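You operate a simulated robot arm through the tools that you are given. There is no shell and no other tool. Be economical: measure what you need, move in short steps, check, and stop when the job is done.

Carry out the task below with a simulated two-armed robot. There is one attempt and no reset: what you move stays moved.

## Task
Put the stone on the top of the grading bench away in the inside of the stone tray. Then put the mesh sack from the top of the grading bench on top of the test gauge. Then put the ball of twine on the top of the grading bench away on the fourth shelf from the bottom of the bench rack. Then take the ice pack and leave it on the second shelf from the bottom of the bench rack. Then switch the switch marked left on. Then pull the middle truck drawer open. Do these in the order given. Set down upright: mesh sack, ball of twine.

The check looks at the end state, three seconds after you hand in, the way a careful person would. Anything else that was tipped, shoved, dropped, spilled or broken makes it a failure.

## Robot
Two 7-joint arms with two-finger parallel grippers on one trunk, on a base that drives. Base frame: it is fixed to the floor where the robot stands at the start and does not move with it; the origin is under the middle of the robot, x ahead of it, y to its left, z up; the surface under the hand at the start is at about z = 800. Units: mm, degrees, N and s.
The left shoulder is at the start at [70, 188, 1209], the right one opposite. With the tool pointing down near the work surface each hand reaches from about 240 to 780 mm from the robot's upright axis, wherever it stands, measured 20 degrees to its own side. Places, roughly: ball of twine (6x6x6 cm) [400, 400, 800]; fourth shelf of the bench rack [700, 700, 1300]; ice pack (8x15x4 cm) [-800, 2300, 1100]; inside of the stone tray (25x14 cm) [-2360, 7800, 1040]; mesh sack (9x9x13 cm) [800, 200, 900]; middle truck drawer [-1600, 20100, 1100]; second shelf of the bench rack [700, 700, 500]; stone (7x6x4 cm) [500, -100, 800]; switch marked left [-3100, 3000, 1100]; test gauge [750, -1750, 1000]. Payload 3.91 kg a hand.
The TCP of each hand is the grasp point between the finger pads, 30 mm short of the fingertips. In the tool frame z runs along the fingers and y along their closing line. Largest opening 110 mm; finger width 20, thickness 10; the body of the gripper, 48 by 112 mm, starts 55 mm behind the TCP.
Orientation is that of the tool frame in the base frame, as a unit quaternion [x, y, z, w]. With the fingers straight down and closing along the base's y, the tool's x points along the base's -x, its y along +y and its z along -z.

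## Interface
- The arms move only by the tool arm_command. It takes "left_commands", "right_commands" or both (then of equal length, played together; a hand with none holds still); each is a list of rows, each a list of 7 numbers: the shift along the tool's x, y, z in mm, then the turn, a rotation vector about the tool's x, y, z in degrees, then the gripper command, from -1 (fully open) to 1 (shut), values between in proportion. In form: [[tx, ty, tz, ax, ay, az, gripper], ...]. A call has 1 to 10 rows; each row is the pose to reach, as a shift and turn from the pose commanded when the call began, along the tool's axes at that moment. Rows are played at 5 a second. More than 50 mm and 8.6 degrees between two rows, or a gripper value outside its range, and nothing of the call is played. Where a pose cannot be reached the arm comes as near as it can. A force on the tool above 40 N (or 10 N above the force at the start of the call, whichever is more), or a blocked arm, ends the call early, and 0.2 s more pass. Each finger travels about 72 mm/s and halts on what it meets, pressing with about 43 N; the grip force reading is that of the motor and also rises with nothing between the fingers. The clock runs only during rows and for 0.2 s after the last one: add rows that repeat a pose to give the fingers time. It gives the time, the measured TCP pose, the force on the tool (base axes), the opening and the grip force at its end, in the units of the frame above (readings bear some noise), with the torque about the TCP (base axes, N m) and any sound that the robot's microphone picked up.
- Cameras (640 x 400 px; columns grow to the right, rows downward): "scene" is now at [135.7, 33, 1474.7]; the picture's right is [0.37, -0.93, 0.00], its down [-0.20, -0.08, -0.98] and it looks along [0.91, 0.36, -0.22] (base axes); focal length 214 px, centre (320, 200). "left" rides on the left gripper at [72, -17, -103] in its tool frame; the picture's right is [0.23, 0.97, 0.00], its down [-0.76, 0.18, -0.62] and it looks along [-0.61, 0.14, 0.78] (tool axes); focal length 222 px, centre (320, 200). "right" rides on the right gripper at [72, 17, -103] in its tool frame; the picture's right is [-0.23, 0.97, 0.00], its down [-0.76, -0.18, -0.62] and it looks along [-0.61, -0.14, 0.78] (tool axes); focal length 222 px, centre (320, 200). There is no depth. A picture from a camera that has moved, and an enlarged one, comes with that camera's place and axes in the base frame and with its lens.
- snapshot(camera): a new picture of that camera. The clock stands still meanwhile.
- move_column(by): slides the trunk up (or, below 0, down) by that many mm; the arms and the scene camera ride with it, the base frame stays. It gives what a move gives, with no picture.
- drive_base(legs): drives the robot by 1 to 6 legs, each [ahead, turn to the left] in mm and degrees, along the robot's own axes; the way and the turn of a leg run together, so that a leg with both is an arc; at most 1500 mm and 180 degrees a leg. The arms and the cameras ride along, it lands a little off, and it stops where it bumps. It gives what a move gives.
- turn_head(pan, tilt): turns the head with the scene camera to pan (to the left, within 86 degrees either way) and tilt (down, from -29 to 69), counted from straight ahead of the robot. It gives what a move gives.
- enlarge(camera, box): a new picture of the part [left, top, right, bottom] of that camera's present view, enlarged. The clock stands still meanwhile.
- job_done(): hands the job in; it is judged then, once.

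Work in short steps. Places have to be worked out from the pictures, the camera data and where the tool is seen: move nearer, look again, correct. Check each grasp and each placing, and mend what went wrong. You have 165 turns and 122 pictures in all, those below and enlarged ones among them. Open the grippers and draw the arms clear of the work before you hand the job in, unless the task says otherwise; then end with one line.

The tools are called after ">>>" as name(argument=value, ...) on one line, values as JSON. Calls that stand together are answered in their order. arm_command: Moves the arms, as the interface text tells. Its arguments: {"type":"object","properties":{"left_commands":{"type":"array","items":{"type":"array","items":{"type":"number"}}},"right_commands":{"type":"array","items":{"type":"array","items":{"type":"number"}}}},"required":[]} The other tools are called the same way: move_column (by) slides the trunk up or down; drive_base (legs) drives the base; turn_head (pan, tilt) turns the head that bears the scene camera; snapshot (camera) takes a picture; enlarge (camera, box) takes an enlarged picture of a part of a camera's view; job_done () hands the job in.

At the start:

```text
t: 0.0
left_eef_pos: [312.5, 459.5, 998.8]
left_tcp_rot: [0.0, 1.0, 0.0, 0.0]
left_force: [0.1, -0.8, 0.2]
left_ft_torque: [0.01, -0.01, 0.02]
left_width: 110.1
left_gripper_force: 0.0
right_eef_pos: [315.7, 27.4, 1529.3]
right_tcp_rot: [-0.001, 1.0, 0.0, 0.0]
right_force: [-0.6, -0.3, -0.5]
right_ft_torque: [0.01, 0.02, 0.02]
right_width: 109.9
right_gripper_force: 0.1
trunk travel left (down, up): [-719.0, 221.0]
robot x, y, heading: [0.3, -0.3, 0.2]
head pan, tilt: [22.0, 12.4]
```

scene: 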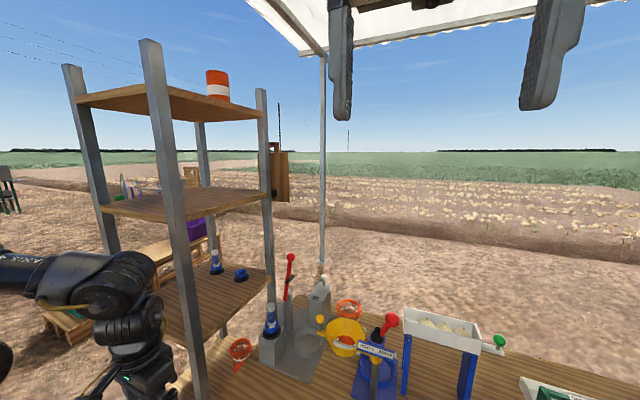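
right: 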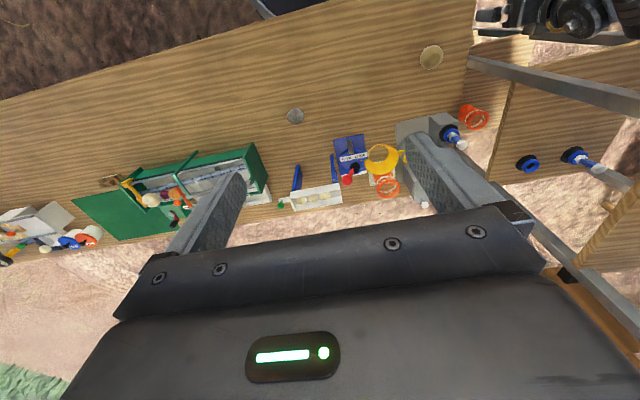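
left: 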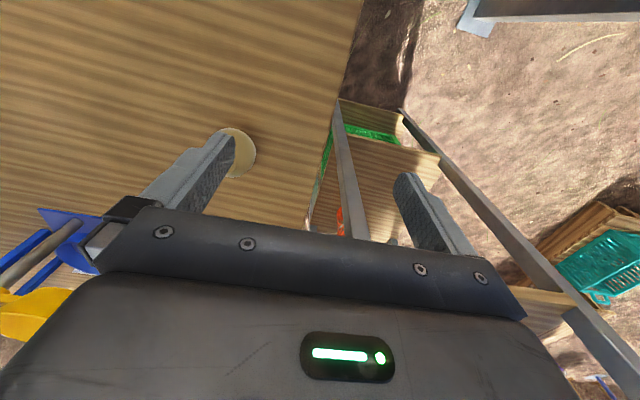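

The right picture shows the stone (grey) and the ball of twine on the bench. I look down at the bench with the head first.

>>> turn_head(pan=0, tilt=45)

>>> snapshot(camera="scene")

```text
t: 1.0
left_eef_pos: [311.8, 459.7, 1000.0]
left_tcp_rot: [0.0, 1.0, 0.0, 0.001]
left_force: [0.2, 0.4, 0.0]
left_ft_torque: [0.0, 0.03, 0.01]
left_width: 109.8
left_gripper_force: 0.1
right_eef_pos: [315.2, 26.8, 1529.2]
right_tcp_rot: [0.0, 1.0, 0.001, 0.001]
right_force: [-0.1, -0.4, -0.3]
right_ft_torque: [0.01, -0.01, 0.01]
right_width: 109.8
right_gripper_force: 0.0
trunk travel left (down, up): [-719.0, 221.0]
robot x, y, heading: [-1.0, -1.4, -0.1]
head pan, tilt: [0.0, 45.0]
```

```text
118 pictures are left
camera scene: at [130.5, -1.8, 1423.8], right [0.0, -1.0, 0.0], down [-0.71, 0.0, -0.71], along [0.71, 0.0, -0.71], focal length 214 px, centre (320, 200)
```

scene: 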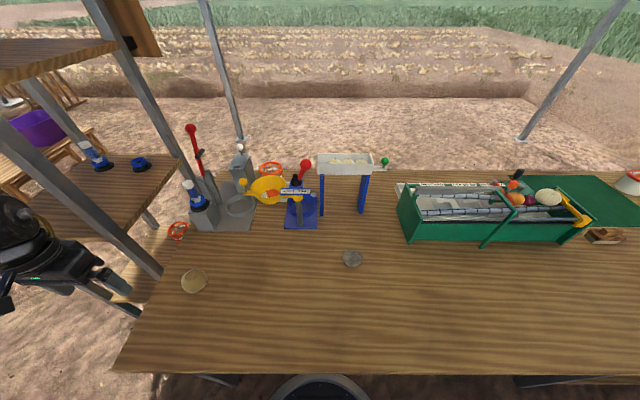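

Stone sits near (476,-103), twine near (405,370). I enlarge the area of the gauges to find the mesh sack.

>>> enlarge(camera="scene", box=[160, 110, 400, 260])

>>> enlarge(camera="scene", box=[380, 140, 640, 300])

```text
2.67 times, centred on (280, 185) of scene
camera zoom: at [130.5, -1.8, 1423.8], right [0.0, -1.0, 0.0], down [-0.71, 0.0, -0.71], along [0.71, 0.0, -0.71], focal length 572 px, centre (427, 240)
```

zoom: 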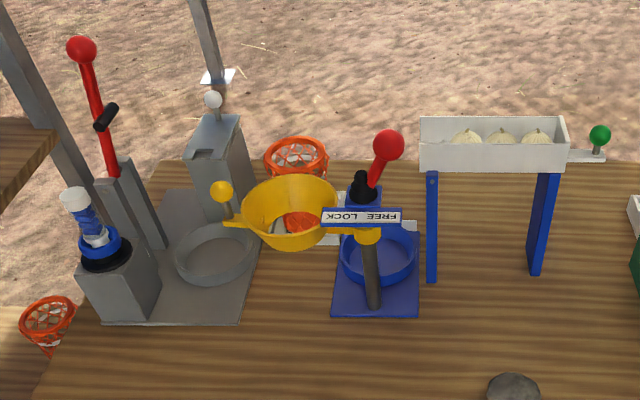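

```text
2.46 times, centred on (510, 220) of scene
camera zoom: at [130.5, -1.8, 1423.8], right [0.0, -1.0, 0.0], down [-0.71, 0.0, -0.71], along [0.71, 0.0, -0.71], focal length 528 px, centre (-148, 151)
```

zoom: 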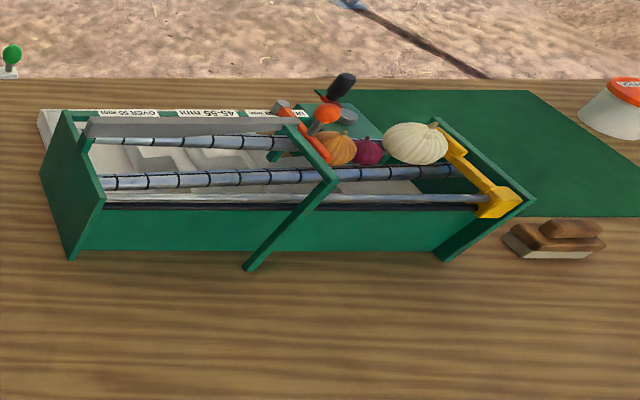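

The mesh sack is the orange netting behind the yellow funnel. I start with the stone: lower the right hand towards a point above it.

>>> arm_command(right_commands=[[-16, -13, 46, 0, 0, 0, -1], [-32, -26, 92, 0, 0, 0, -1], [-48, -39, 138, 0, 0, 0, -1], [-64, -52, 184, 0, 0, 0, -1], [-80, -65, 230, 0, 0, 0, -1], [-96, -78, 276, 0, 0, 0, -1], [-112, -91, 322, 0, 0, 0, -1], [-128, -104, 368, 0, 0, 0, -1], [-144, -117, 414, 0, 0, 0, -1], [-161, -130, 460, 0, 0, 0, -1]])

>>> snapshot(camera="right")

```text
refused: row 1 steps farther than a row can; nothing moved
```

```text
115 pictures are left
camera right: at [242.9, 43.2, 1632.9], right [0.23, 0.97, 0.0], down [0.76, -0.18, 0.62], along [0.61, -0.14, -0.78], focal length 222 px, centre (320, 200)
```

right: 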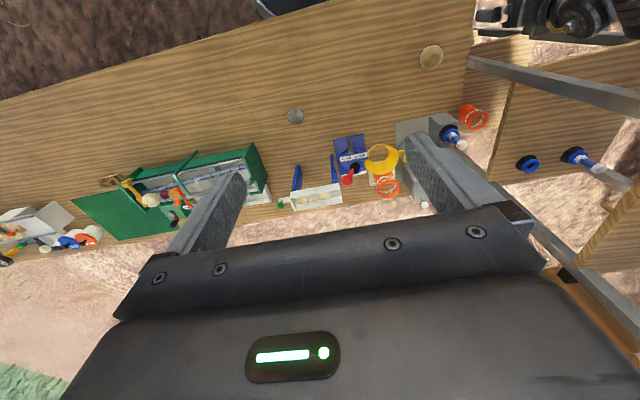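

The step was just over 50 mm; I send it a bit shorter.

>>> arm_command(right_commands=[[-16, -13, 44, 0, 0, 0, -1], [-32, -26, 88, 0, 0, 0, -1], [-48, -39, 132, 0, 0, 0, -1], [-64, -52, 176, 0, 0, 0, -1], [-80, -65, 220, 0, 0, 0, -1], [-96, -78, 264, 0, 0, 0, -1], [-112, -91, 308, 0, 0, 0, -1], [-128, -104, 352, 0, 0, 0, -1], [-144, -117, 396, 0, 0, 0, -1], [-161, -130, 440, 0, 0, 0, -1]])

>>> arm_command(right_commands=[[0, 0, 45, 0, 0, 0, -1], [0, 0, 90, 0, 0, 0, -1], [0, 0, 130, 0, 0, 0, -1], [0, 0, 160, 0, 0, 0, -1]])

>>> snapshot(camera="right")

```text
t: 3.2
left_eef_pos: [311.4, 460.7, 1000.8]
left_tcp_rot: [-0.001, 1.0, 0.0, 0.001]
left_force: [-0.2, 0.2, 0.4]
left_ft_torque: [0.0, -0.03, 0.01]
left_width: 110.2
left_gripper_force: 0.0
right_eef_pos: [606.8, -18.9, 1222.4]
right_tcp_rot: [0.0, 1.0, 0.002, -0.001]
right_force: [-0.1, 0.4, -0.1]
right_ft_torque: [-0.01, -0.06, 0.01]
right_width: 109.8
right_gripper_force: 0.1
right hand out of reach, approached as far as the arm can: row 3, 4, 5, 6, 7, 8, 9, 10
trunk travel left (down, up): [-719.0, 221.0]
robot x, y, heading: [2.3, 1.5, -0.1]
head pan, tilt: [0.0, 45.0]
```

```text
t: 4.2
left_eef_pos: [311.0, 461.9, 1000.0]
left_tcp_rot: [0.0, 1.0, -0.001, 0.0]
left_force: [-0.4, 0.2, -0.2]
left_ft_torque: [-0.07, 0.0, 0.01]
left_width: 110.0
left_gripper_force: 0.2
right_eef_pos: [621.7, 15.7, 1122.1]
right_tcp_rot: [0.001, 0.999, 0.039, -0.024]
right_force: [-0.2, 0.1, 0.3]
right_ft_torque: [-0.02, 0.03, 0.0]
right_width: 109.9
right_gripper_force: 0.1
right hand out of reach, approached as far as the arm can: row 1, 2, 3, 4
trunk travel left (down, up): [-719.0, 221.0]
robot x, y, heading: [1.3, 2.4, 0.1]
head pan, tilt: [0.0, 45.0]
```

```text
114 pictures are left
camera right: at [554.2, 24.4, 1231.5], right [0.23, 0.97, 0.06], down [0.79, -0.22, 0.57], along [0.57, -0.08, -0.82], focal length 222 px, centre (320, 200)
```

right: 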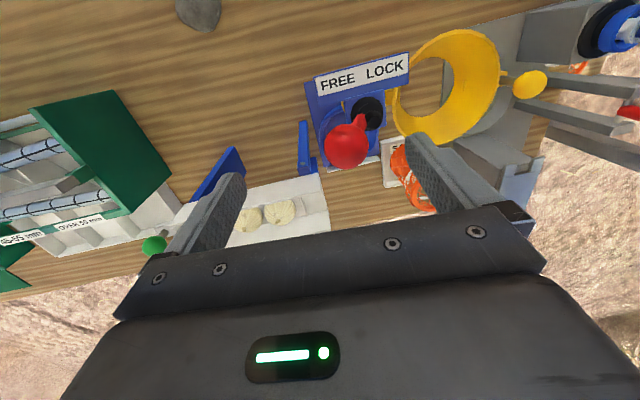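

The right hand strayed to (622,16,1122), apparently on a joint limit. I test with a small move back towards the robot and up.

>>> arm_command(right_commands=[[20, -15, -20, 0, 0, 0, -1], [40, -30, -30, 0, 0, 0, -1]])

```text
t: 4.8
left_eef_pos: [312.1, 459.3, 999.6]
left_tcp_rot: [0.001, 1.0, 0.0, 0.0]
left_force: [0.6, 0.3, -0.6]
left_ft_torque: [0.0, -0.01, 0.0]
left_width: 110.2
left_gripper_force: 0.0
right_eef_pos: [619.2, -0.5, 1162.9]
right_tcp_rot: [0.001, 0.999, 0.04, -0.026]
right_force: [-0.3, 0.5, 0.0]
right_ft_torque: [-0.02, -0.02, -0.01]
right_width: 109.9
right_gripper_force: 0.1
right hand out of reach, approached as far as the arm can: row 1, 2
trunk travel left (down, up): [-719.0, 221.0]
robot x, y, heading: [-1.5, 1.1, 0.1]
head pan, tilt: [0.0, 45.0]
```

The commanded pose seems to be kept, at about (436,-133,960). I raise it and move it right, so the arm gets into its own side's comfortable region.

>>> arm_command(right_commands=[[0, -10, -48, 0, 0, 0, -1], [0, -20, -96, 0, 0, 0, -1], [0, -30, -144, 0, 0, 0, -1], [0, -40, -192, 0, 0, 0, -1], [0, -50, -240, 0, 0, 0, -1], [0, -80, -270, 0, 0, 0, -1], [0, -125, -270, 0, 0, 0, -1], [0, -170, -270, 0, 0, 0, -1], [0, -210, -270, 0, 0, 0, -1]])

```text
t: 6.8
left_eef_pos: [313.1, 460.0, 1000.7]
left_tcp_rot: [0.0, 1.0, 0.0, 0.0]
left_force: [-0.3, -0.7, 0.5]
left_ft_torque: [0.0, -0.03, 0.0]
left_width: 109.9
left_gripper_force: 0.1
right_eef_pos: [572.4, -141.0, 1410.1]
right_tcp_rot: [0.0, 0.999, 0.045, -0.024]
right_force: [-0.1, 0.3, -0.5]
right_ft_torque: [0.05, 0.0, 0.0]
right_width: 109.8
right_gripper_force: 0.1
right hand out of reach, approached as far as the arm can: row 4, 5, 6, 7, 8, 9
trunk travel left (down, up): [-719.0, 221.0]
robot x, y, heading: [1.7, -1.5, -0.0]
head pan, tilt: [0.0, 45.0]
```

I keep moving the right hand out to its own side at the current height and take the slight tilt out.

>>> arm_command(right_commands=[[0, -45, 0, 0, 0, 0, -1], [0, -90, 0, 0, 0, 0, -1], [0, -135, 0, 0, 0, 0, -1], [0, -180, 0, 0, 0, 0, -1], [0, -225, 0, 0, 0, 0, -1], [0, -270, 0, 0, 0, 0, -1], [0, -315, 0, 0, 0, 0, -1]])

>>> snapshot(camera="scene")

```text
t: 8.4
left_eef_pos: [312.0, 460.9, 999.9]
left_tcp_rot: [0.001, 1.0, 0.0, 0.0]
left_force: [-0.1, -0.1, 0.0]
left_ft_torque: [0.0, -0.04, -0.01]
left_width: 110.2
left_gripper_force: 0.1
right_eef_pos: [507.2, -186.0, 1443.4]
right_tcp_rot: [0.001, 0.999, 0.041, -0.025]
right_force: [0.0, -0.3, 0.0]
right_ft_torque: [0.0, 0.0, 0.01]
right_width: 110.0
right_gripper_force: 0.2
right hand out of reach, approached as far as the arm can: row 1, 2, 3, 4, 5, 6, 7
trunk travel left (down, up): [-719.0, 221.0]
robot x, y, heading: [-0.7, -0.9, -0.0]
head pan, tilt: [0.0, 45.0]
```

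```text
113 pictures are left
camera scene: at [130.7, -2.2, 1423.7], right [0.0, -1.0, 0.0], down [-0.71, 0.0, -0.71], along [0.71, 0.0, -0.71], focal length 214 px, centre (320, 200)
```

scene: 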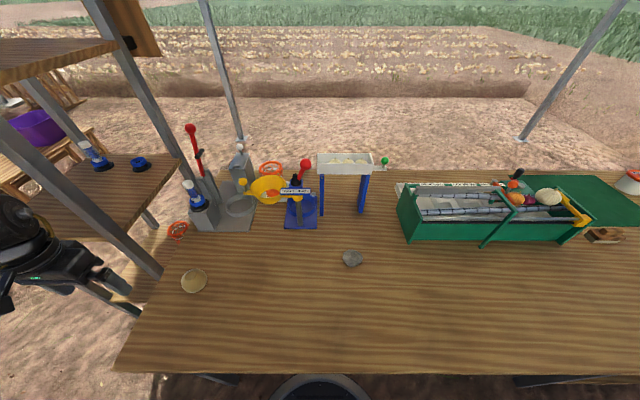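

I look up and right to see how the right arm is folded.

>>> turn_head(pan=-40, tilt=-20)

>>> snapshot(camera="scene")

```text
t: 9.7
left_eef_pos: [312.4, 459.5, 1000.8]
left_tcp_rot: [0.0, 1.0, 0.0, -0.001]
left_force: [-0.1, -0.6, -0.3]
left_ft_torque: [0.0, 0.01, 0.02]
left_width: 109.7
left_gripper_force: 0.2
right_eef_pos: [505.9, -184.9, 1443.3]
right_tcp_rot: [0.0, 0.999, 0.041, -0.025]
right_force: [-0.4, 0.1, 0.1]
right_ft_torque: [-0.02, -0.02, 0.01]
right_width: 110.1
right_gripper_force: 0.1
trunk travel left (down, up): [-719.0, 221.0]
robot x, y, heading: [0.8, -1.4, -0.0]
head pan, tilt: [-40.0, -20.0]
```

```text
112 pictures are left
camera scene: at [107.4, -51.0, 1524.0], right [-0.64, -0.77, 0.0], down [0.26, -0.22, -0.94], along [0.72, -0.6, 0.34], focal length 214 px, centre (320, 200)
```

scene: 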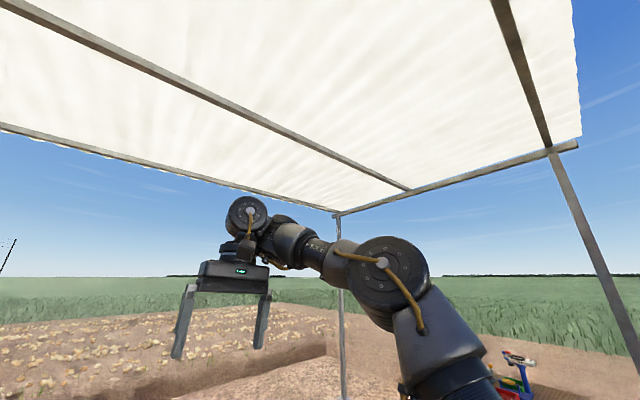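

The elbow is out to the right with the wrist sharply bent. I test whether turning the hand about its finger axis frees the wrist.

>>> arm_command(right_commands=[[0, 0, 0, 0, 0, 8, -1], [0, 0, 0, 0, 0, 16, -1], [0, 0, 0, 0, 0, 24, -1], [0, 0, 0, 0, 0, 32, -1], [0, 0, 0, 0, 0, 40, -1]])

```text
t: 10.9
left_eef_pos: [310.7, 459.2, 999.6]
left_tcp_rot: [0.0, 1.0, -0.001, 0.0]
left_force: [0.3, 0.7, -0.3]
left_ft_torque: [0.0, -0.02, 0.01]
left_width: 110.1
left_gripper_force: 0.0
right_eef_pos: [504.4, -185.1, 1443.5]
right_tcp_rot: [0.343, 0.938, 0.029, -0.037]
right_force: [-0.4, 0.5, 0.2]
right_ft_torque: [-0.01, 0.02, -0.04]
right_width: 109.8
right_gripper_force: 0.1
trunk travel left (down, up): [-719.0, 221.0]
robot x, y, heading: [-2.5, 2.4, 0.2]
head pan, tilt: [-40.0, -20.0]
```

That was reachable. Now try going straight down in this orientation.

>>> arm_command(right_commands=[[0, 0, 48, 0, 0, 0, -1], [0, 0, 96, 0, 0, 0, -1], [0, 0, 144, 0, 0, 0, -1], [0, 0, 192, 0, 0, 0, -1], [0, 0, 240, 0, 0, 0, -1]])

```text
t: 12.1
left_eef_pos: [315.8, 459.8, 996.7]
left_tcp_rot: [0.0, 1.0, -0.001, -0.002]
left_force: [-0.3, 0.7, -0.1]
left_ft_torque: [-0.04, 0.06, -0.02]
left_width: 110.0
left_gripper_force: 0.1
right_eef_pos: [596.8, -154.1, 1290.9]
right_tcp_rot: [0.342, 0.938, 0.025, -0.043]
right_force: [0.4, 0.2, 0.1]
right_ft_torque: [-0.02, 0.03, -0.01]
right_width: 110.1
right_gripper_force: 0.2
right hand out of reach, approached as far as the arm can: row 2, 3, 4, 5
trunk travel left (down, up): [-719.0, 221.0]
robot x, y, heading: [-1.9, 0.8, 0.1]
head pan, tilt: [-40.0, -20.0]
```

Readings show the right wrist stays ~600 mm from its shoulder: its elbow cannot fold further in this configuration. The left arm is well posed, so I stow the right hand back up where it was and will use the left arm.

>>> arm_command(right_commands=[[20, -4, -42, 0, 0, -4, -1], [45, -8, -82, 0, 0, -8, -1], [70, -12, -122, 0, 0, -12, -1], [100, -16, -158, 0, 0, -16, -1], [135, -20, -190, 0, 0, -20, -1], [175, -24, -215, 0, 0, -24, -1], [220, -28, -225, 0, 0, -28, -1], [265, -32, -225, 0, 0, -32, -1], [310, -36, -225, 0, 0, -36, -1], [351, -37, -215, 0, 0, -40, -1]])

>>> turn_head(pan=0, tilt=45)

```text
t: 14.3
left_eef_pos: [311.9, 462.3, 999.9]
left_tcp_rot: [0.0, 1.0, -0.001, 0.001]
left_force: [-0.5, 0.2, 0.4]
left_ft_torque: [-0.02, 0.03, 0.04]
left_width: 109.9
left_gripper_force: 0.1
right_eef_pos: [308.7, 29.1, 1534.7]
right_tcp_rot: [0.0, 0.999, 0.038, -0.024]
right_force: [-1.1, 0.5, 0.4]
right_ft_torque: [-0.03, 0.0, 0.02]
right_width: 110.0
right_gripper_force: 0.1
trunk travel left (down, up): [-719.0, 221.0]
robot x, y, heading: [2.1, -0.0, -0.3]
head pan, tilt: [-40.0, -20.0]
```

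```text
t: 15.7
left_eef_pos: [311.8, 459.7, 999.4]
left_tcp_rot: [0.001, 1.0, 0.0, 0.0]
left_force: [-0.3, -0.1, 0.0]
left_ft_torque: [-0.03, 0.02, 0.02]
left_width: 109.8
left_gripper_force: 0.1
right_eef_pos: [310.2, 25.9, 1535.3]
right_tcp_rot: [-0.001, 0.999, 0.039, -0.025]
right_force: [0.2, 0.2, -0.4]
right_ft_torque: [0.0, 0.01, -0.01]
right_width: 110.0
right_gripper_force: 0.2
trunk travel left (down, up): [-719.0, 221.0]
robot x, y, heading: [-0.0, 0.5, -0.1]
head pan, tilt: [0.0, 45.0]
```

Right hand is stowed. Now the left hand goes across towards above the stone at z≈980.

>>> arm_command(left_commands=[[-10, -48, 0, 0, 0, 0, -1], [-20, -96, 0, 0, 0, 0, -1], [-30, -144, 0, 0, 0, 0, -1], [-45, -191, 0, 0, 0, 0, -1], [-60, -238, 0, 0, 0, 0, -1], [-75, -285, 0, 0, 0, 0, -1], [-90, -332, 0, 0, 0, 0, -1], [-105, -379, 0, 0, 0, 0, -1], [-120, -426, 0, 0, 0, 0, -1], [-135, -473, 0, 0, 0, 0, -1]])

>>> arm_command(left_commands=[[-14, -45, 0, 0, 0, 0, -1], [-29, -90, 20, 0, 0, 0, -1], [-29, -90, 50, 0, 0, 0, -1]])

>>> snapshot(camera="left")

```text
t: 17.9
left_eef_pos: [470.3, 225.6, 1033.8]
left_tcp_rot: [0.001, 1.0, -0.001, 0.0]
left_force: [-0.4, -0.4, 0.3]
left_ft_torque: [0.0, -0.01, -0.02]
left_width: 110.1
left_gripper_force: 0.1
left hand out of reach, approached as far as the arm can: row 3, 4, 5, 6, 7, 8, 9, 10
right_eef_pos: [308.8, 27.6, 1535.0]
right_tcp_rot: [-0.001, 0.999, 0.04, -0.024]
right_force: [0.2, -0.1, 0.1]
right_ft_torque: [-0.01, -0.04, 0.03]
right_width: 110.1
right_gripper_force: 0.0
trunk travel left (down, up): [-719.0, 221.0]
robot x, y, heading: [3.5, 0.3, 0.1]
head pan, tilt: [0.0, 45.0]
```

```text
refused: row 2 steps farther than a row can; nothing moved
```

```text
111 pictures are left
camera left: at [397.5, 210.3, 1135.5], right [-0.23, 0.97, 0.0], down [0.76, 0.18, 0.62], along [0.61, 0.14, -0.78], focal length 222 px, centre (320, 200)
```

left: 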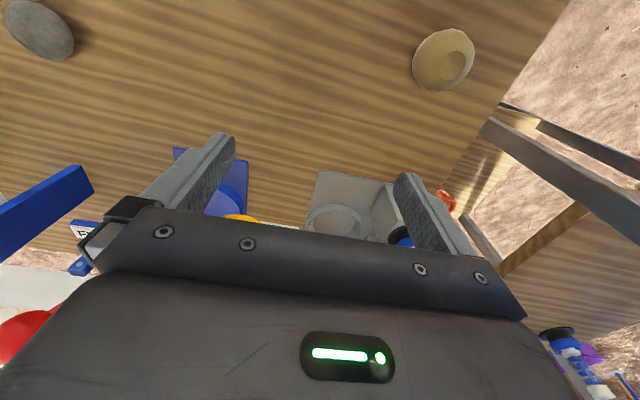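

The left arm can't swing further across the body. The stone lies at bearing -12°, range 487; I turn the base 32° right so it comes at 20° to the left side.

>>> drive_base(legs=[[0, -32]])

>>> snapshot(camera="left")

```text
t: 19.9
left_eef_pos: [519.8, -59.2, 1033.6]
left_tcp_rot: [0.279, 0.96, -0.001, 0.0]
left_force: [-0.4, 0.5, 0.0]
left_ft_torque: [-0.02, -0.01, 0.01]
left_width: 110.2
left_gripper_force: 0.0
right_eef_pos: [275.8, -141.9, 1533.9]
right_tcp_rot: [0.277, 0.96, 0.045, -0.014]
right_force: [0.2, -0.6, 0.4]
right_ft_torque: [0.0, 0.0, -0.02]
right_width: 110.0
right_gripper_force: 0.0
trunk travel left (down, up): [-719.0, 221.0]
robot x, y, heading: [2.8, -3.9, -32.2]
head pan, tilt: [0.0, 45.0]
```

```text
110 pictures are left
camera left: at [448.9, -34.5, 1134.7], right [0.33, 0.94, 0.0], down [0.74, -0.26, 0.62], along [0.59, -0.21, -0.78], focal length 222 px, centre (320, 200)
```

left: 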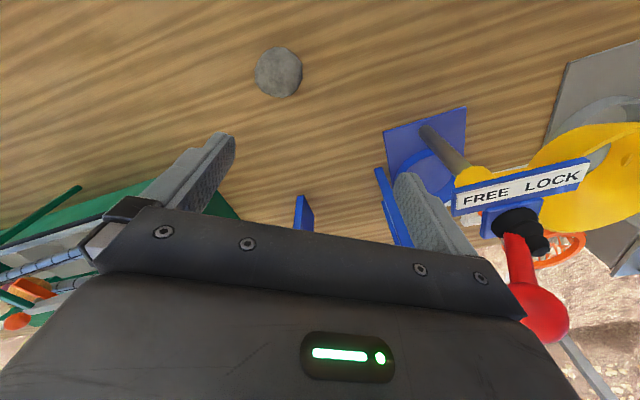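

Stone confirmed at (477,-101). I centre the hand over it and go down to z≈900.

>>> arm_command(left_commands=[[7, -30, 20, 0, 0, 0, -1], [14, -58, 50, 0, 0, 0, -1], [14, -58, 92, 0, 0, 0, -1], [14, -58, 134, 0, 0, 0, -1]])

>>> snapshot(camera="left")

```text
t: 20.9
left_eef_pos: [518.8, -27.4, 944.9]
left_tcp_rot: [0.28, 0.96, -0.003, -0.002]
left_force: [0.1, 1.1, 0.2]
left_ft_torque: [-0.02, -0.01, -0.02]
left_width: 110.1
left_gripper_force: 0.1
left hand out of reach, approached as far as the arm can: row 1, 2, 3, 4
right_eef_pos: [277.2, -142.0, 1535.4]
right_tcp_rot: [0.277, 0.96, 0.045, -0.013]
right_force: [-0.4, -0.5, 0.2]
right_ft_torque: [-0.02, -0.01, 0.01]
right_width: 109.9
right_gripper_force: 0.0
trunk travel left (down, up): [-719.0, 221.0]
robot x, y, heading: [4.8, 0.1, -32.2]
head pan, tilt: [0.0, 45.0]
```

```text
109 pictures are left
camera left: at [448.1, -1.4, 1045.8], right [0.33, 0.94, -0.01], down [0.74, -0.26, 0.62], along [0.58, -0.21, -0.78], focal length 222 px, centre (320, 200)
```

left: 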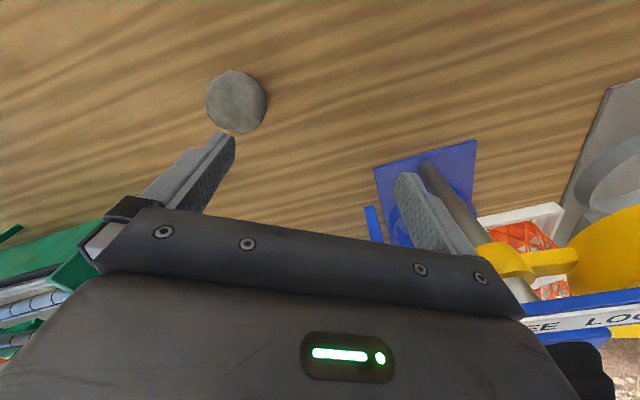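

Still limited; I look at the left arm itself to understand its posture.

>>> turn_head(pan=45, tilt=35)

>>> snapshot(camera="scene")

```text
t: 22.0
left_eef_pos: [518.9, -29.1, 944.3]
left_tcp_rot: [0.281, 0.96, -0.002, -0.001]
left_force: [-0.3, -0.3, 0.5]
left_ft_torque: [-0.03, 0.01, -0.03]
left_width: 110.0
left_gripper_force: 0.1
right_eef_pos: [276.8, -142.5, 1534.9]
right_tcp_rot: [0.277, 0.96, 0.045, -0.013]
right_force: [-0.1, -0.4, 0.1]
right_ft_torque: [-0.02, 0.01, -0.04]
right_width: 110.1
right_gripper_force: 0.0
trunk travel left (down, up): [-719.0, 221.0]
robot x, y, heading: [-1.0, -1.1, -32.5]
head pan, tilt: [45.0, 35.0]
```

```text
108 pictures are left
camera scene: at [127.6, -9.3, 1438.5], right [0.22, -0.98, 0.0], down [-0.56, -0.13, -0.82], along [0.8, 0.18, -0.57], focal length 214 px, centre (320, 200)
```

scene: 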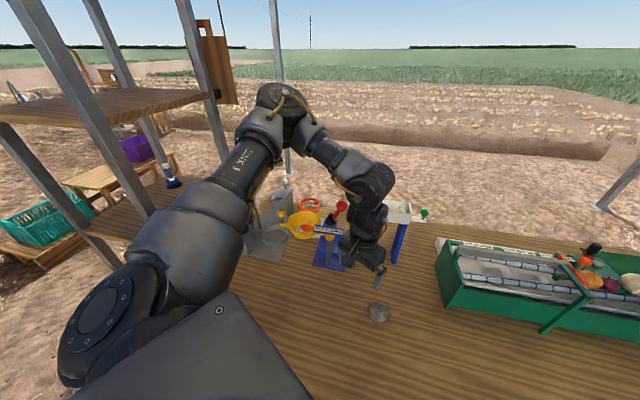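

The elbow is folded far out over the bench. I test whether turning the hand about the vertical frees the sideways motion: first one direction with the sideways shift.

>>> arm_command(left_commands=[[0, 0, -20, 0, 0, -8, -1], [0, 0, -20, 0, 0, -16, -1], [0, 0, -20, 0, 0, -24, -1], [0, 0, -20, 0, 0, -32, -1], [0, 0, -20, 0, 0, -40, -1]])

>>> arm_command(left_commands=[[20, -20, 0, 0, 0, 0, -1], [40, -40, 0, 0, 0, 0, -1]])

```text
t: 22.6
left_eef_pos: [540.9, -16.4, 956.2]
left_tcp_rot: [0.202, 0.979, -0.002, -0.023]
left_force: [-27.0, -2.8, 8.4]
left_ft_torque: [0.54, -1.53, 1.43]
left_width: 104.1
left_gripper_force: 0.0
left hand out of reach, approached as far as the arm can: row 1, 2
right_eef_pos: [268.7, -141.5, 1536.3]
right_tcp_rot: [0.278, 0.959, 0.046, -0.012]
right_force: [1.1, 0.2, -0.1]
right_ft_torque: [-0.03, -0.01, -0.01]
right_width: 110.2
right_gripper_force: 0.1
trunk travel left (down, up): [-719.0, 221.0]
robot x, y, heading: [-3.6, 1.5, -32.2]
head pan, tilt: [45.0, 35.0]
stopped in row 2 (left hand): the force on the tool passed its limit at 138 N (the readings are from after the stop); the commanded pose is now the measured one
```

```text
t: 23.2
left_eef_pos: [541.8, -16.4, 955.2]
left_tcp_rot: [0.202, 0.979, -0.001, -0.022]
left_force: [-33.4, -1.6, -1.4]
left_ft_torque: [0.02, -1.49, 1.82]
left_width: 102.9
left_gripper_force: 0.0
left hand out of reach, approached as far as the arm can: row 1, 2
right_eef_pos: [269.6, -142.2, 1536.3]
right_tcp_rot: [0.277, 0.96, 0.045, -0.011]
right_force: [0.3, 0.5, -0.2]
right_ft_torque: [0.01, 0.02, 0.0]
right_width: 109.9
right_gripper_force: 0.1
trunk travel left (down, up): [-719.0, 221.0]
robot x, y, heading: [-1.3, 2.1, -32.5]
head pan, tilt: [45.0, 35.0]
```

The hand bumped something (38 N along -x), probably the blue gauge post. I look before retreating.

>>> snapshot(camera="left")

>>> snapshot(camera="scene")

```text
107 pictures are left
camera left: at [472.0, -2.7, 1060.1], right [0.18, 0.98, 0.0], down [0.8, -0.14, 0.59], along [0.58, -0.1, -0.81], focal length 222 px, centre (320, 200)
```

left: 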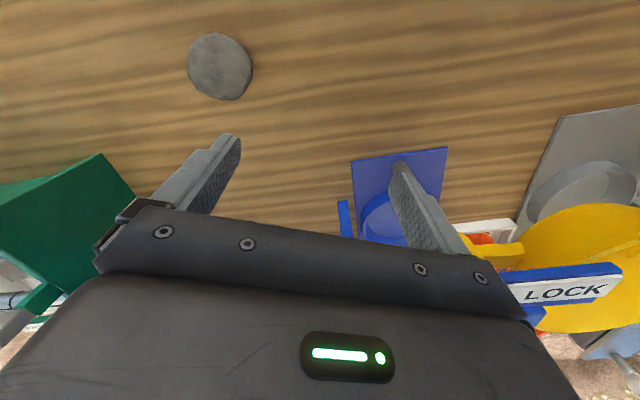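

```text
106 pictures are left
camera scene: at [120.3, -9.4, 1439.2], right [0.22, -0.98, 0.0], down [-0.56, -0.13, -0.82], along [0.8, 0.18, -0.57], focal length 214 px, centre (320, 200)
```

scene: 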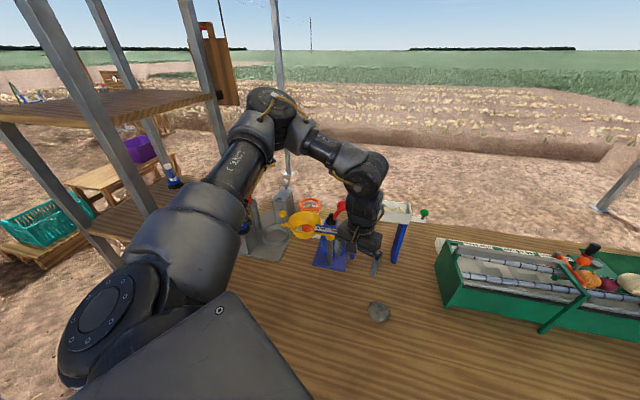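

The left finger presses on the gauge post. I back the base off 80 mm to relieve it.

>>> drive_base(legs=[[-80, 0]])

>>> turn_head(pan=10, tilt=45)

>>> snapshot(camera="scene")

```text
t: 24.2
left_eef_pos: [481.4, 26.3, 950.1]
left_tcp_rot: [0.201, 0.979, -0.002, -0.025]
left_force: [-0.5, -0.1, -0.1]
left_ft_torque: [-0.02, 0.01, 0.02]
left_width: 110.3
left_gripper_force: 0.1
right_eef_pos: [213.4, -101.4, 1533.7]
right_tcp_rot: [0.277, 0.96, 0.044, -0.015]
right_force: [-0.1, -0.7, 0.3]
right_ft_torque: [0.02, 0.02, 0.0]
right_width: 110.0
right_gripper_force: 0.0
trunk travel left (down, up): [-719.0, 221.0]
robot x, y, heading: [-65.5, 42.2, -32.0]
head pan, tilt: [45.0, 35.0]
```

```text
t: 25.2
left_eef_pos: [480.4, 26.3, 952.8]
left_tcp_rot: [0.201, 0.979, -0.003, -0.023]
left_force: [0.3, 0.3, 0.1]
left_ft_torque: [0.02, 0.04, 0.02]
left_width: 109.9
left_gripper_force: 0.1
right_eef_pos: [210.2, -100.1, 1534.6]
right_tcp_rot: [0.278, 0.959, 0.045, -0.014]
right_force: [0.1, -0.5, -0.1]
right_ft_torque: [-0.02, 0.04, 0.02]
right_width: 110.3
right_gripper_force: 0.1
trunk travel left (down, up): [-719.0, 221.0]
robot x, y, heading: [-68.7, 44.2, -32.0]
head pan, tilt: [10.0, 45.0]
```

```text
105 pictures are left
camera scene: at [50.3, -17.3, 1423.6], right [-0.38, -0.93, 0.0], down [-0.66, 0.27, -0.71], along [0.65, -0.27, -0.71], focal length 214 px, centre (320, 200)
```

scene: 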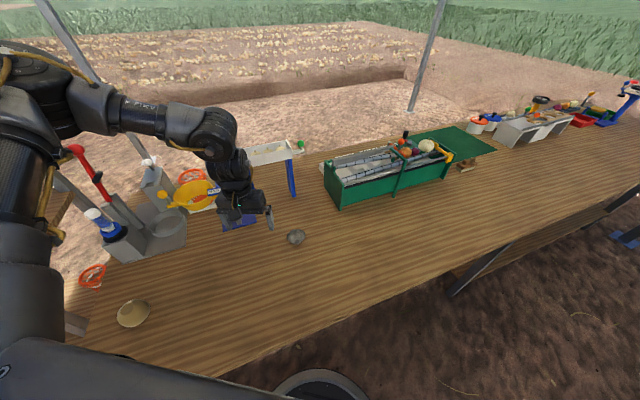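

The gauge is free again (force 0). I try now to reach above the stone, staying at z≈950.

>>> arm_command(left_commands=[[0, 0, -20, 0, 0, 4, -1], [0, 0, -40, 0, 0, 8.6, -1], [-16, -40, -40, 0, 0, 8.6, -1], [-32, -80, -40, 0, 0, 8.6, -1], [-47, -119, -40, 0, 0, 8.6, -1]])

```text
t: 26.4
left_eef_pos: [478.8, -16.1, 1009.2]
left_tcp_rot: [0.274, 0.961, -0.005, -0.023]
left_force: [-0.3, 0.6, 0.3]
left_ft_torque: [0.02, 0.0, 0.0]
left_width: 109.9
left_gripper_force: 0.1
left hand out of reach, approached as far as the arm can: row 3, 4, 5
right_eef_pos: [208.0, -99.1, 1535.0]
right_tcp_rot: [0.278, 0.96, 0.045, -0.014]
right_force: [-0.1, -0.2, -0.2]
right_ft_torque: [0.04, 0.0, -0.04]
right_width: 110.0
right_gripper_force: 0.0
trunk travel left (down, up): [-719.0, 221.0]
robot x, y, heading: [-67.0, 47.5, -31.8]
head pan, tilt: [10.0, 45.0]
```

Left hand is comfortable only further out to the left. I bring it to about (400,350) in the robot frame and shall position the base so the stone comes under it, then lower with the column.

>>> arm_command(left_commands=[[30, 25, -15, 0, 0, 0, -1], [60, 55, -30, 0, 0, 0, -1], [85, 85, -50, 0, 0, 0, -1], [97, 115, -60, 0, 0, 0, -1]])

>>> drive_base(legs=[[34, 0], [0, -23.6]])

>>> snapshot(camera="left")

```text
t: 27.4
left_eef_pos: [459.2, 134.7, 1071.0]
left_tcp_rot: [0.274, 0.961, -0.004, -0.022]
left_force: [-0.6, 0.6, -1.1]
left_ft_torque: [0.0, -0.02, 0.0]
left_width: 110.0
left_gripper_force: 0.0
right_eef_pos: [208.3, -98.1, 1534.7]
right_tcp_rot: [0.277, 0.96, 0.045, -0.014]
right_force: [-0.7, 0.5, 0.5]
right_ft_torque: [-0.01, 0.0, 0.02]
right_width: 110.0
right_gripper_force: 0.1
trunk travel left (down, up): [-719.0, 221.0]
robot x, y, heading: [-66.5, 42.1, -32.1]
head pan, tilt: [10.0, 45.0]
```

```text
t: 29.5
left_eef_pos: [481.7, -104.0, 1071.2]
left_tcp_rot: [0.464, 0.885, 0.002, -0.023]
left_force: [-0.1, -1.3, 0.4]
left_ft_torque: [-0.01, -0.01, -0.02]
left_width: 110.1
left_gripper_force: 0.1
right_eef_pos: [157.6, -214.5, 1535.3]
right_tcp_rot: [0.467, 0.883, 0.046, -0.004]
right_force: [-0.5, 0.4, -0.1]
right_ft_torque: [-0.01, -0.03, -0.03]
right_width: 109.9
right_gripper_force: 0.1
trunk travel left (down, up): [-719.0, 221.0]
robot x, y, heading: [-40.3, 22.9, -55.5]
head pan, tilt: [10.0, 45.0]
```

```text
104 pictures are left
camera left: at [428.8, -54.8, 1175.9], right [0.67, 0.74, -0.01], down [0.6, -0.54, 0.59], along [0.43, -0.4, -0.81], focal length 222 px, centre (320, 200)
```

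left: 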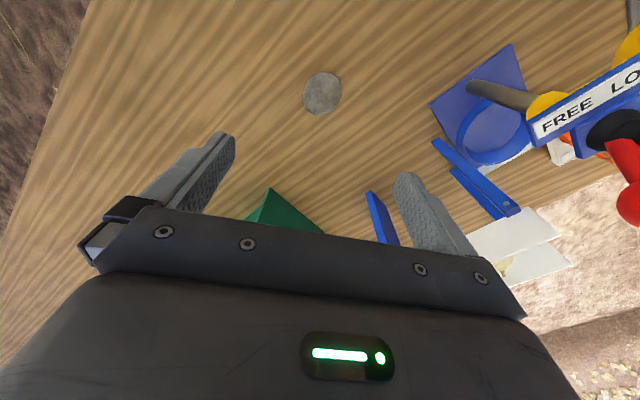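

The hand is within 8 mm of above the stone. I take out the 2.6° tilt, correct the offset and lower the column to z≈885.

>>> arm_command(left_commands=[[8, 0, 0, 0, -2.6, 0, -1], [8, 0, 0, 0, -2.6, 0, -1]])

>>> move_column(by=-186)

>>> snapshot(camera="left")

```text
t: 30.1
left_eef_pos: [475.7, -98.2, 1071.6]
left_tcp_rot: [0.463, 0.886, -0.01, -0.002]
left_force: [0.6, -0.2, 0.3]
left_ft_torque: [-0.01, 0.01, 0.0]
left_width: 109.9
left_gripper_force: 0.1
right_eef_pos: [158.3, -216.0, 1534.4]
right_tcp_rot: [0.467, 0.883, 0.047, -0.003]
right_force: [-0.3, 0.5, -0.8]
right_ft_torque: [0.01, -0.01, 0.01]
right_width: 110.1
right_gripper_force: 0.1
trunk travel left (down, up): [-719.0, 221.0]
robot x, y, heading: [-39.1, 29.6, -55.8]
head pan, tilt: [10.0, 45.0]
```

```text
t: 32.1
left_eef_pos: [476.6, -97.5, 886.2]
left_tcp_rot: [0.464, 0.886, -0.009, -0.002]
left_force: [-0.4, -0.1, -0.8]
left_ft_torque: [-0.02, -0.03, -0.01]
left_width: 110.2
left_gripper_force: 0.1
right_eef_pos: [158.2, -216.2, 1348.4]
right_tcp_rot: [0.467, 0.883, 0.046, -0.004]
right_force: [0.5, -1.2, 0.4]
right_ft_torque: [-0.02, 0.0, 0.04]
right_width: 109.8
right_gripper_force: 0.1
trunk travel left (down, up): [-533.0, 407.0]
robot x, y, heading: [-37.4, 22.5, -55.5]
head pan, tilt: [10.0, 45.0]
```

```text
103 pictures are left
camera left: at [421.9, -45.2, 987.0], right [0.67, 0.74, -0.02], down [0.59, -0.51, 0.62], along [0.45, -0.43, -0.78], focal length 222 px, centre (320, 200)
```

left: 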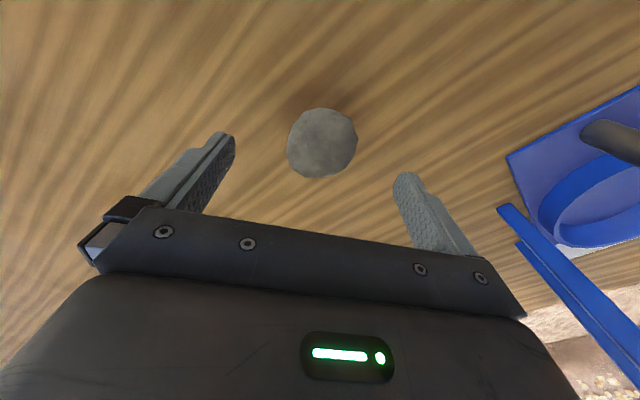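

Centred over the stone. I lower the last 52 mm and close.

>>> arm_command(left_commands=[[0, 0, 26, 0, 0, 0, -1], [0, 0, 51, 0, 0, 0, -1], [0, 0, 51, 0, 0, 0, -1]])

>>> arm_command(left_commands=[[0, 0, 0, 0, 0, 0, 1], [0, 0, 0, 0, 0, 0, 1], [0, 0, 0, 0, 0, 0, 1], [0, 0, 0, 0, 0, 0, 1], [0, 0, 0, 0, 0, 0, 1]])

```text
t: 33.0
left_eef_pos: [475.8, -98.2, 833.1]
left_tcp_rot: [0.463, 0.886, -0.01, -0.002]
left_force: [-0.1, -0.5, 0.6]
left_ft_torque: [0.01, 0.02, 0.03]
left_width: 110.2
left_gripper_force: 0.0
right_eef_pos: [158.0, -216.0, 1349.0]
right_tcp_rot: [0.467, 0.883, 0.046, -0.004]
right_force: [-0.1, 0.4, -0.5]
right_ft_torque: [0.0, -0.01, -0.02]
right_width: 109.9
right_gripper_force: 0.1
trunk travel left (down, up): [-533.0, 407.0]
robot x, y, heading: [-35.1, 27.2, -55.8]
head pan, tilt: [10.0, 45.0]
```

```text
t: 34.1
left_eef_pos: [476.2, -99.5, 832.4]
left_tcp_rot: [0.463, 0.886, -0.009, -0.002]
left_force: [-1.2, 1.1, 0.2]
left_ft_torque: [0.06, -0.06, 0.0]
left_width: 52.5
left_gripper_force: 42.9
right_eef_pos: [158.6, -216.0, 1348.0]
right_tcp_rot: [0.467, 0.883, 0.046, -0.004]
right_force: [-0.5, -0.1, -0.1]
right_ft_torque: [0.0, 0.02, 0.03]
right_width: 110.1
right_gripper_force: 0.1
trunk travel left (down, up): [-533.0, 407.0]
robot x, y, heading: [-36.5, 25.7, -55.8]
head pan, tilt: [10.0, 45.0]
```

Gripped at 52 mm. I lift with the column, then look round for the way to the stone tray.

>>> move_column(by=186)

>>> turn_head(pan=85, tilt=10)

>>> snapshot(camera="left")

>>> snapshot(camera="scene")

```text
t: 36.2
left_eef_pos: [475.1, -98.5, 1019.6]
left_tcp_rot: [0.463, 0.886, -0.01, -0.003]
left_force: [-1.0, 0.3, -2.9]
left_ft_torque: [0.0, -0.03, 0.01]
left_width: 52.9
left_gripper_force: 43.1
right_eef_pos: [158.6, -217.1, 1534.6]
right_tcp_rot: [0.467, 0.883, 0.046, -0.004]
right_force: [0.1, 0.2, 0.2]
right_ft_torque: [-0.01, 0.0, 0.01]
right_width: 109.8
right_gripper_force: 0.0
trunk travel left (down, up): [-719.0, 221.0]
robot x, y, heading: [-38.0, 22.2, -55.6]
head pan, tilt: [10.0, 45.0]
```

```text
t: 37.7
left_eef_pos: [475.5, -98.4, 1019.6]
left_tcp_rot: [0.464, 0.886, -0.01, -0.003]
left_force: [0.1, -0.3, -2.7]
left_ft_torque: [0.01, 0.03, 0.03]
left_width: 52.7
left_gripper_force: 43.4
right_eef_pos: [159.9, -216.8, 1534.9]
right_tcp_rot: [0.467, 0.883, 0.046, -0.004]
right_force: [-1.0, 0.0, 0.0]
right_ft_torque: [0.02, 0.06, 0.01]
right_width: 109.9
right_gripper_force: 0.0
trunk travel left (down, up): [-719.0, 221.0]
robot x, y, heading: [-39.6, 26.3, -55.3]
head pan, tilt: [85.0, 10.0]
```

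```text
102 pictures are left
camera left: at [421.2, -46.3, 1121.4], right [0.67, 0.74, -0.02], down [0.59, -0.51, 0.62], along [0.45, -0.43, -0.78], focal length 222 px, centre (320, 200)
```

left: 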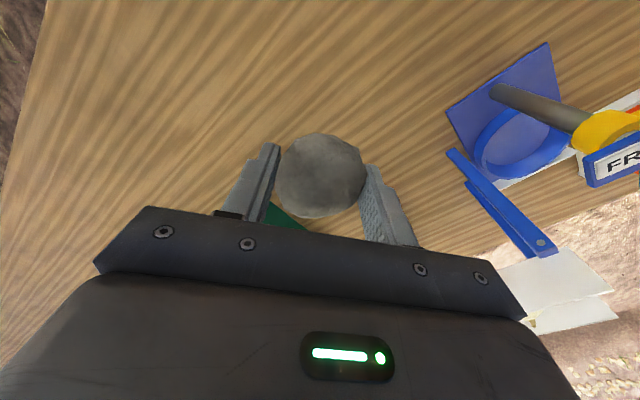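

```text
101 pictures are left
camera scene: at [70.0, 26.5, 1478.6], right [0.49, -0.87, 0.0], down [-0.15, -0.09, -0.98], along [0.86, 0.48, -0.17], focal length 214 px, centre (320, 200)
```

scene: 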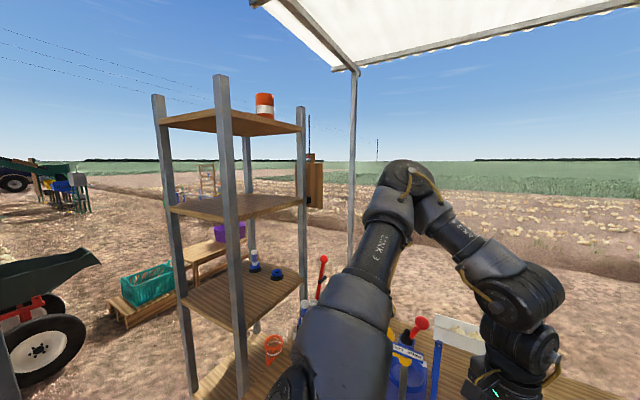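

The stone is held. I look to the other side to see what is behind the start position.

>>> turn_head(pan=-85, tilt=15)

>>> snapshot(camera="scene")

```text
t: 40.2
left_eef_pos: [475.0, -98.5, 1020.4]
left_tcp_rot: [0.464, 0.886, -0.011, -0.003]
left_force: [0.3, -1.0, -2.6]
left_ft_torque: [0.04, 0.0, -0.02]
left_width: 52.7
left_gripper_force: 43.0
right_eef_pos: [157.8, -214.9, 1534.2]
right_tcp_rot: [0.467, 0.883, 0.046, -0.005]
right_force: [0.2, -0.6, 0.8]
right_ft_torque: [0.02, 0.03, -0.02]
right_width: 109.9
right_gripper_force: 0.1
trunk travel left (down, up): [-719.0, 221.0]
robot x, y, heading: [-41.4, 22.7, -55.9]
head pan, tilt: [-85.0, 15.0]
```

```text
100 pictures are left
camera scene: at [-83.3, -78.3, 1470.6], right [-0.63, 0.77, 0.0], down [0.2, 0.16, -0.97], along [-0.75, -0.61, -0.26], focal length 214 px, centre (320, 200)
```

scene: 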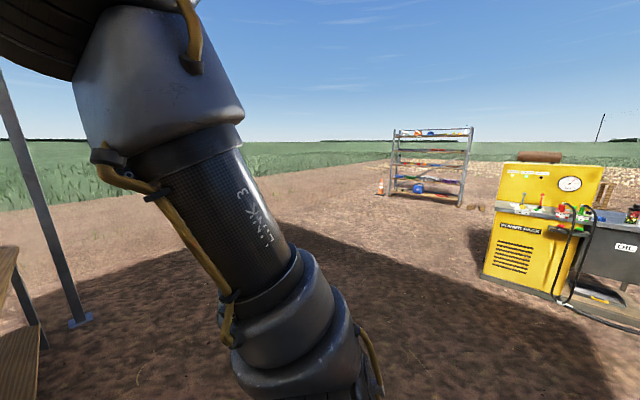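

Open ground behind. I turn a bit left, back away 600 mm from the bench, then face left to view the way.

>>> drive_base(legs=[[0, 25], [-700, 0], [0, 100]])

>>> turn_head(pan=20, tilt=12)

>>> snapshot(camera="scene")

```text
t: 49.5
left_eef_pos: [-828.3, 876.1, 1019.0]
left_tcp_rot: [-0.567, 0.824, -0.006, 0.006]
left_force: [0.4, -0.6, -2.8]
left_ft_torque: [0.0, 0.02, 0.0]
left_width: 52.8
left_gripper_force: 43.3
right_eef_pos: [-552.6, 679.7, 1534.5]
right_tcp_rot: [-0.563, 0.825, 0.018, -0.042]
right_force: [0.3, -0.1, 0.0]
right_ft_torque: [0.02, -0.01, 0.0]
right_width: 109.8
right_gripper_force: 0.0
trunk travel left (down, up): [-719.0, 221.0]
robot x, y, heading: [-639.7, 381.1, 68.7]
head pan, tilt: [-85.0, 15.0]
```

```text
t: 51.4
left_eef_pos: [-827.2, 876.4, 1019.9]
left_tcp_rot: [-0.567, 0.824, -0.007, 0.007]
left_force: [-0.6, 0.4, -3.7]
left_ft_torque: [-0.02, -0.02, -0.01]
left_width: 52.6
left_gripper_force: 43.4
right_eef_pos: [-551.7, 680.6, 1535.2]
right_tcp_rot: [-0.564, 0.825, 0.018, -0.042]
right_force: [0.4, 0.5, 0.1]
right_ft_torque: [0.01, 0.01, 0.0]
right_width: 110.1
right_gripper_force: 0.1
trunk travel left (down, up): [-719.0, 221.0]
robot x, y, heading: [-640.4, 379.0, 68.8]
head pan, tilt: [20.0, 12.0]
```

```text
99 pictures are left
camera scene: at [-620.5, 519.9, 1475.4], right [1.0, -0.02, 0.0], down [0.0, -0.21, -0.98], along [0.02, 0.98, -0.21], focal length 214 px, centre (320, 200)
```

scene: 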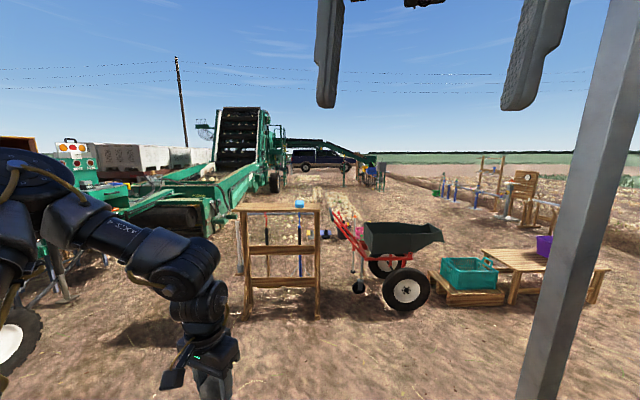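

I see the wooden stand with the blue ice pack, a wheelbarrow and a harvester. I look further left and zoom in at where the stone tray should be (around pixel 264,167).

>>> enlarge(camera="scene", box=[200, 130, 400, 255])

>>> turn_head(pan=65, tilt=15)

>>> snapshot(camera="scene")

```text
3.20 times, centred on (300, 192) of scene
camera zoom: at [-620.5, 519.9, 1475.4], right [1.0, -0.02, 0.0], down [0.0, -0.21, -0.98], along [0.02, 0.98, -0.21], focal length 686 px, centre (384, 224)
```

zoom: 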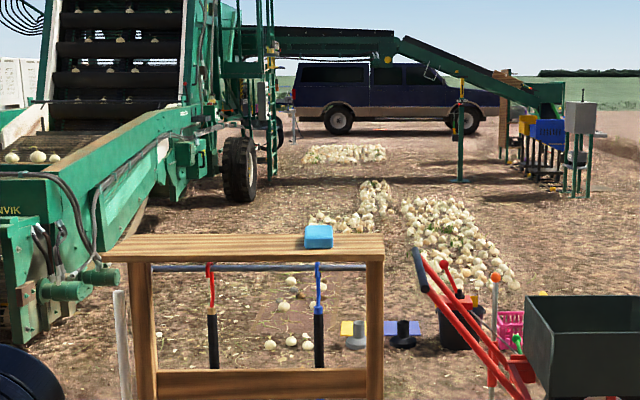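

```text
t: 52.5
left_eef_pos: [-828.1, 877.5, 1019.3]
left_tcp_rot: [-0.567, 0.823, -0.007, 0.007]
left_force: [-1.0, -0.2, -3.2]
left_ft_torque: [-0.05, 0.01, 0.0]
left_width: 52.5
left_gripper_force: 42.8
right_eef_pos: [-550.6, 681.3, 1535.1]
right_tcp_rot: [-0.563, 0.825, 0.018, -0.043]
right_force: [0.7, -0.8, -0.4]
right_ft_torque: [0.01, 0.0, 0.0]
right_width: 110.1
right_gripper_force: 0.0
trunk travel left (down, up): [-719.0, 221.0]
robot x, y, heading: [-637.7, 382.4, 68.7]
head pan, tilt: [65.0, 15.0]
```

```text
97 pictures are left
camera scene: at [-687.2, 494.3, 1470.5], right [0.72, 0.69, 0.0], down [0.18, -0.19, -0.97], along [-0.67, 0.7, -0.26], focal length 214 px, centre (320, 200)
```

scene: 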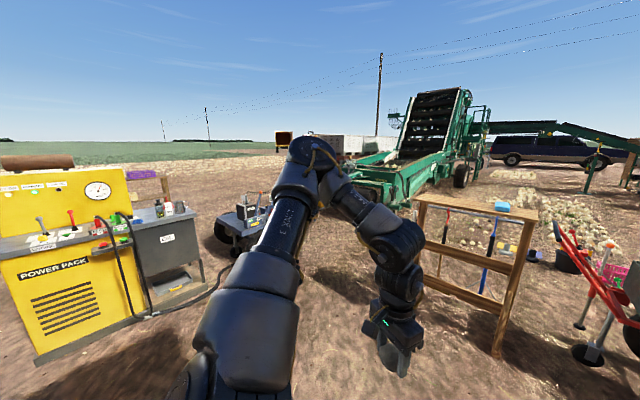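

The way runs between the wooden stand and the harvester. I drive to about (-1850,2300), then face +y and look.

>>> drive_base(legs=[[0, 53.5], [1135, 0], [1135, 0], [0, -32.2]])

>>> turn_head(pan=10, tilt=15)

>>> snapshot(camera="scene")

```text
t: 67.7
left_eef_pos: [-2237.9, 2678.1, 1019.2]
left_tcp_rot: [0.717, -0.697, 0.006, -0.009]
left_force: [0.3, -1.2, -3.8]
left_ft_torque: [-0.03, 0.02, -0.03]
left_width: 52.5
left_gripper_force: 43.4
right_eef_pos: [-1907.7, 2604.3, 1534.1]
right_tcp_rot: [0.713, -0.7, -0.009, 0.045]
right_force: [0.4, 0.0, -0.8]
right_ft_torque: [-0.01, 0.0, -0.02]
right_width: 110.3
right_gripper_force: 0.1
trunk travel left (down, up): [-719.0, 221.0]
robot x, y, heading: [-1872.1, 2298.2, 91.2]
head pan, tilt: [65.0, 15.0]
```

```text
t: 68.9
left_eef_pos: [-2236.6, 2678.4, 1019.8]
left_tcp_rot: [0.716, -0.698, 0.005, -0.008]
left_force: [0.2, 0.0, -2.5]
left_ft_torque: [-0.05, 0.0, 0.05]
left_width: 52.8
left_gripper_force: 43.0
right_eef_pos: [-1908.0, 2602.4, 1534.7]
right_tcp_rot: [0.713, -0.7, -0.009, 0.045]
right_force: [-0.7, 0.7, 0.4]
right_ft_torque: [0.03, -0.02, 0.01]
right_width: 109.8
right_gripper_force: 0.0
trunk travel left (down, up): [-719.0, 221.0]
robot x, y, heading: [-1872.0, 2292.3, 91.1]
head pan, tilt: [10.0, 15.0]
```

```text
96 pictures are left
camera scene: at [-1895.1, 2433.3, 1470.5], right [0.98, 0.19, 0.0], down [0.05, -0.25, -0.97], along [-0.19, 0.95, -0.26], focal length 214 px, centre (320, 200)
```

scene: 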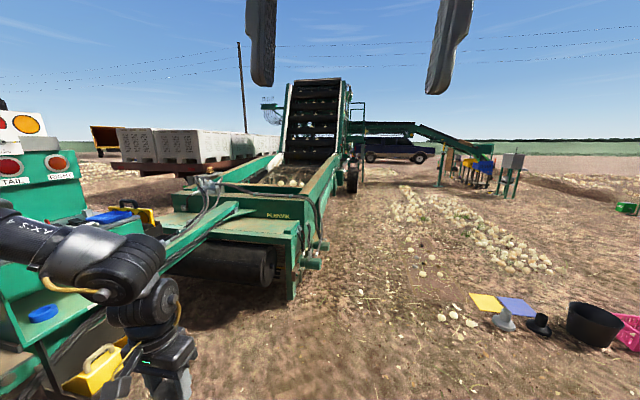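

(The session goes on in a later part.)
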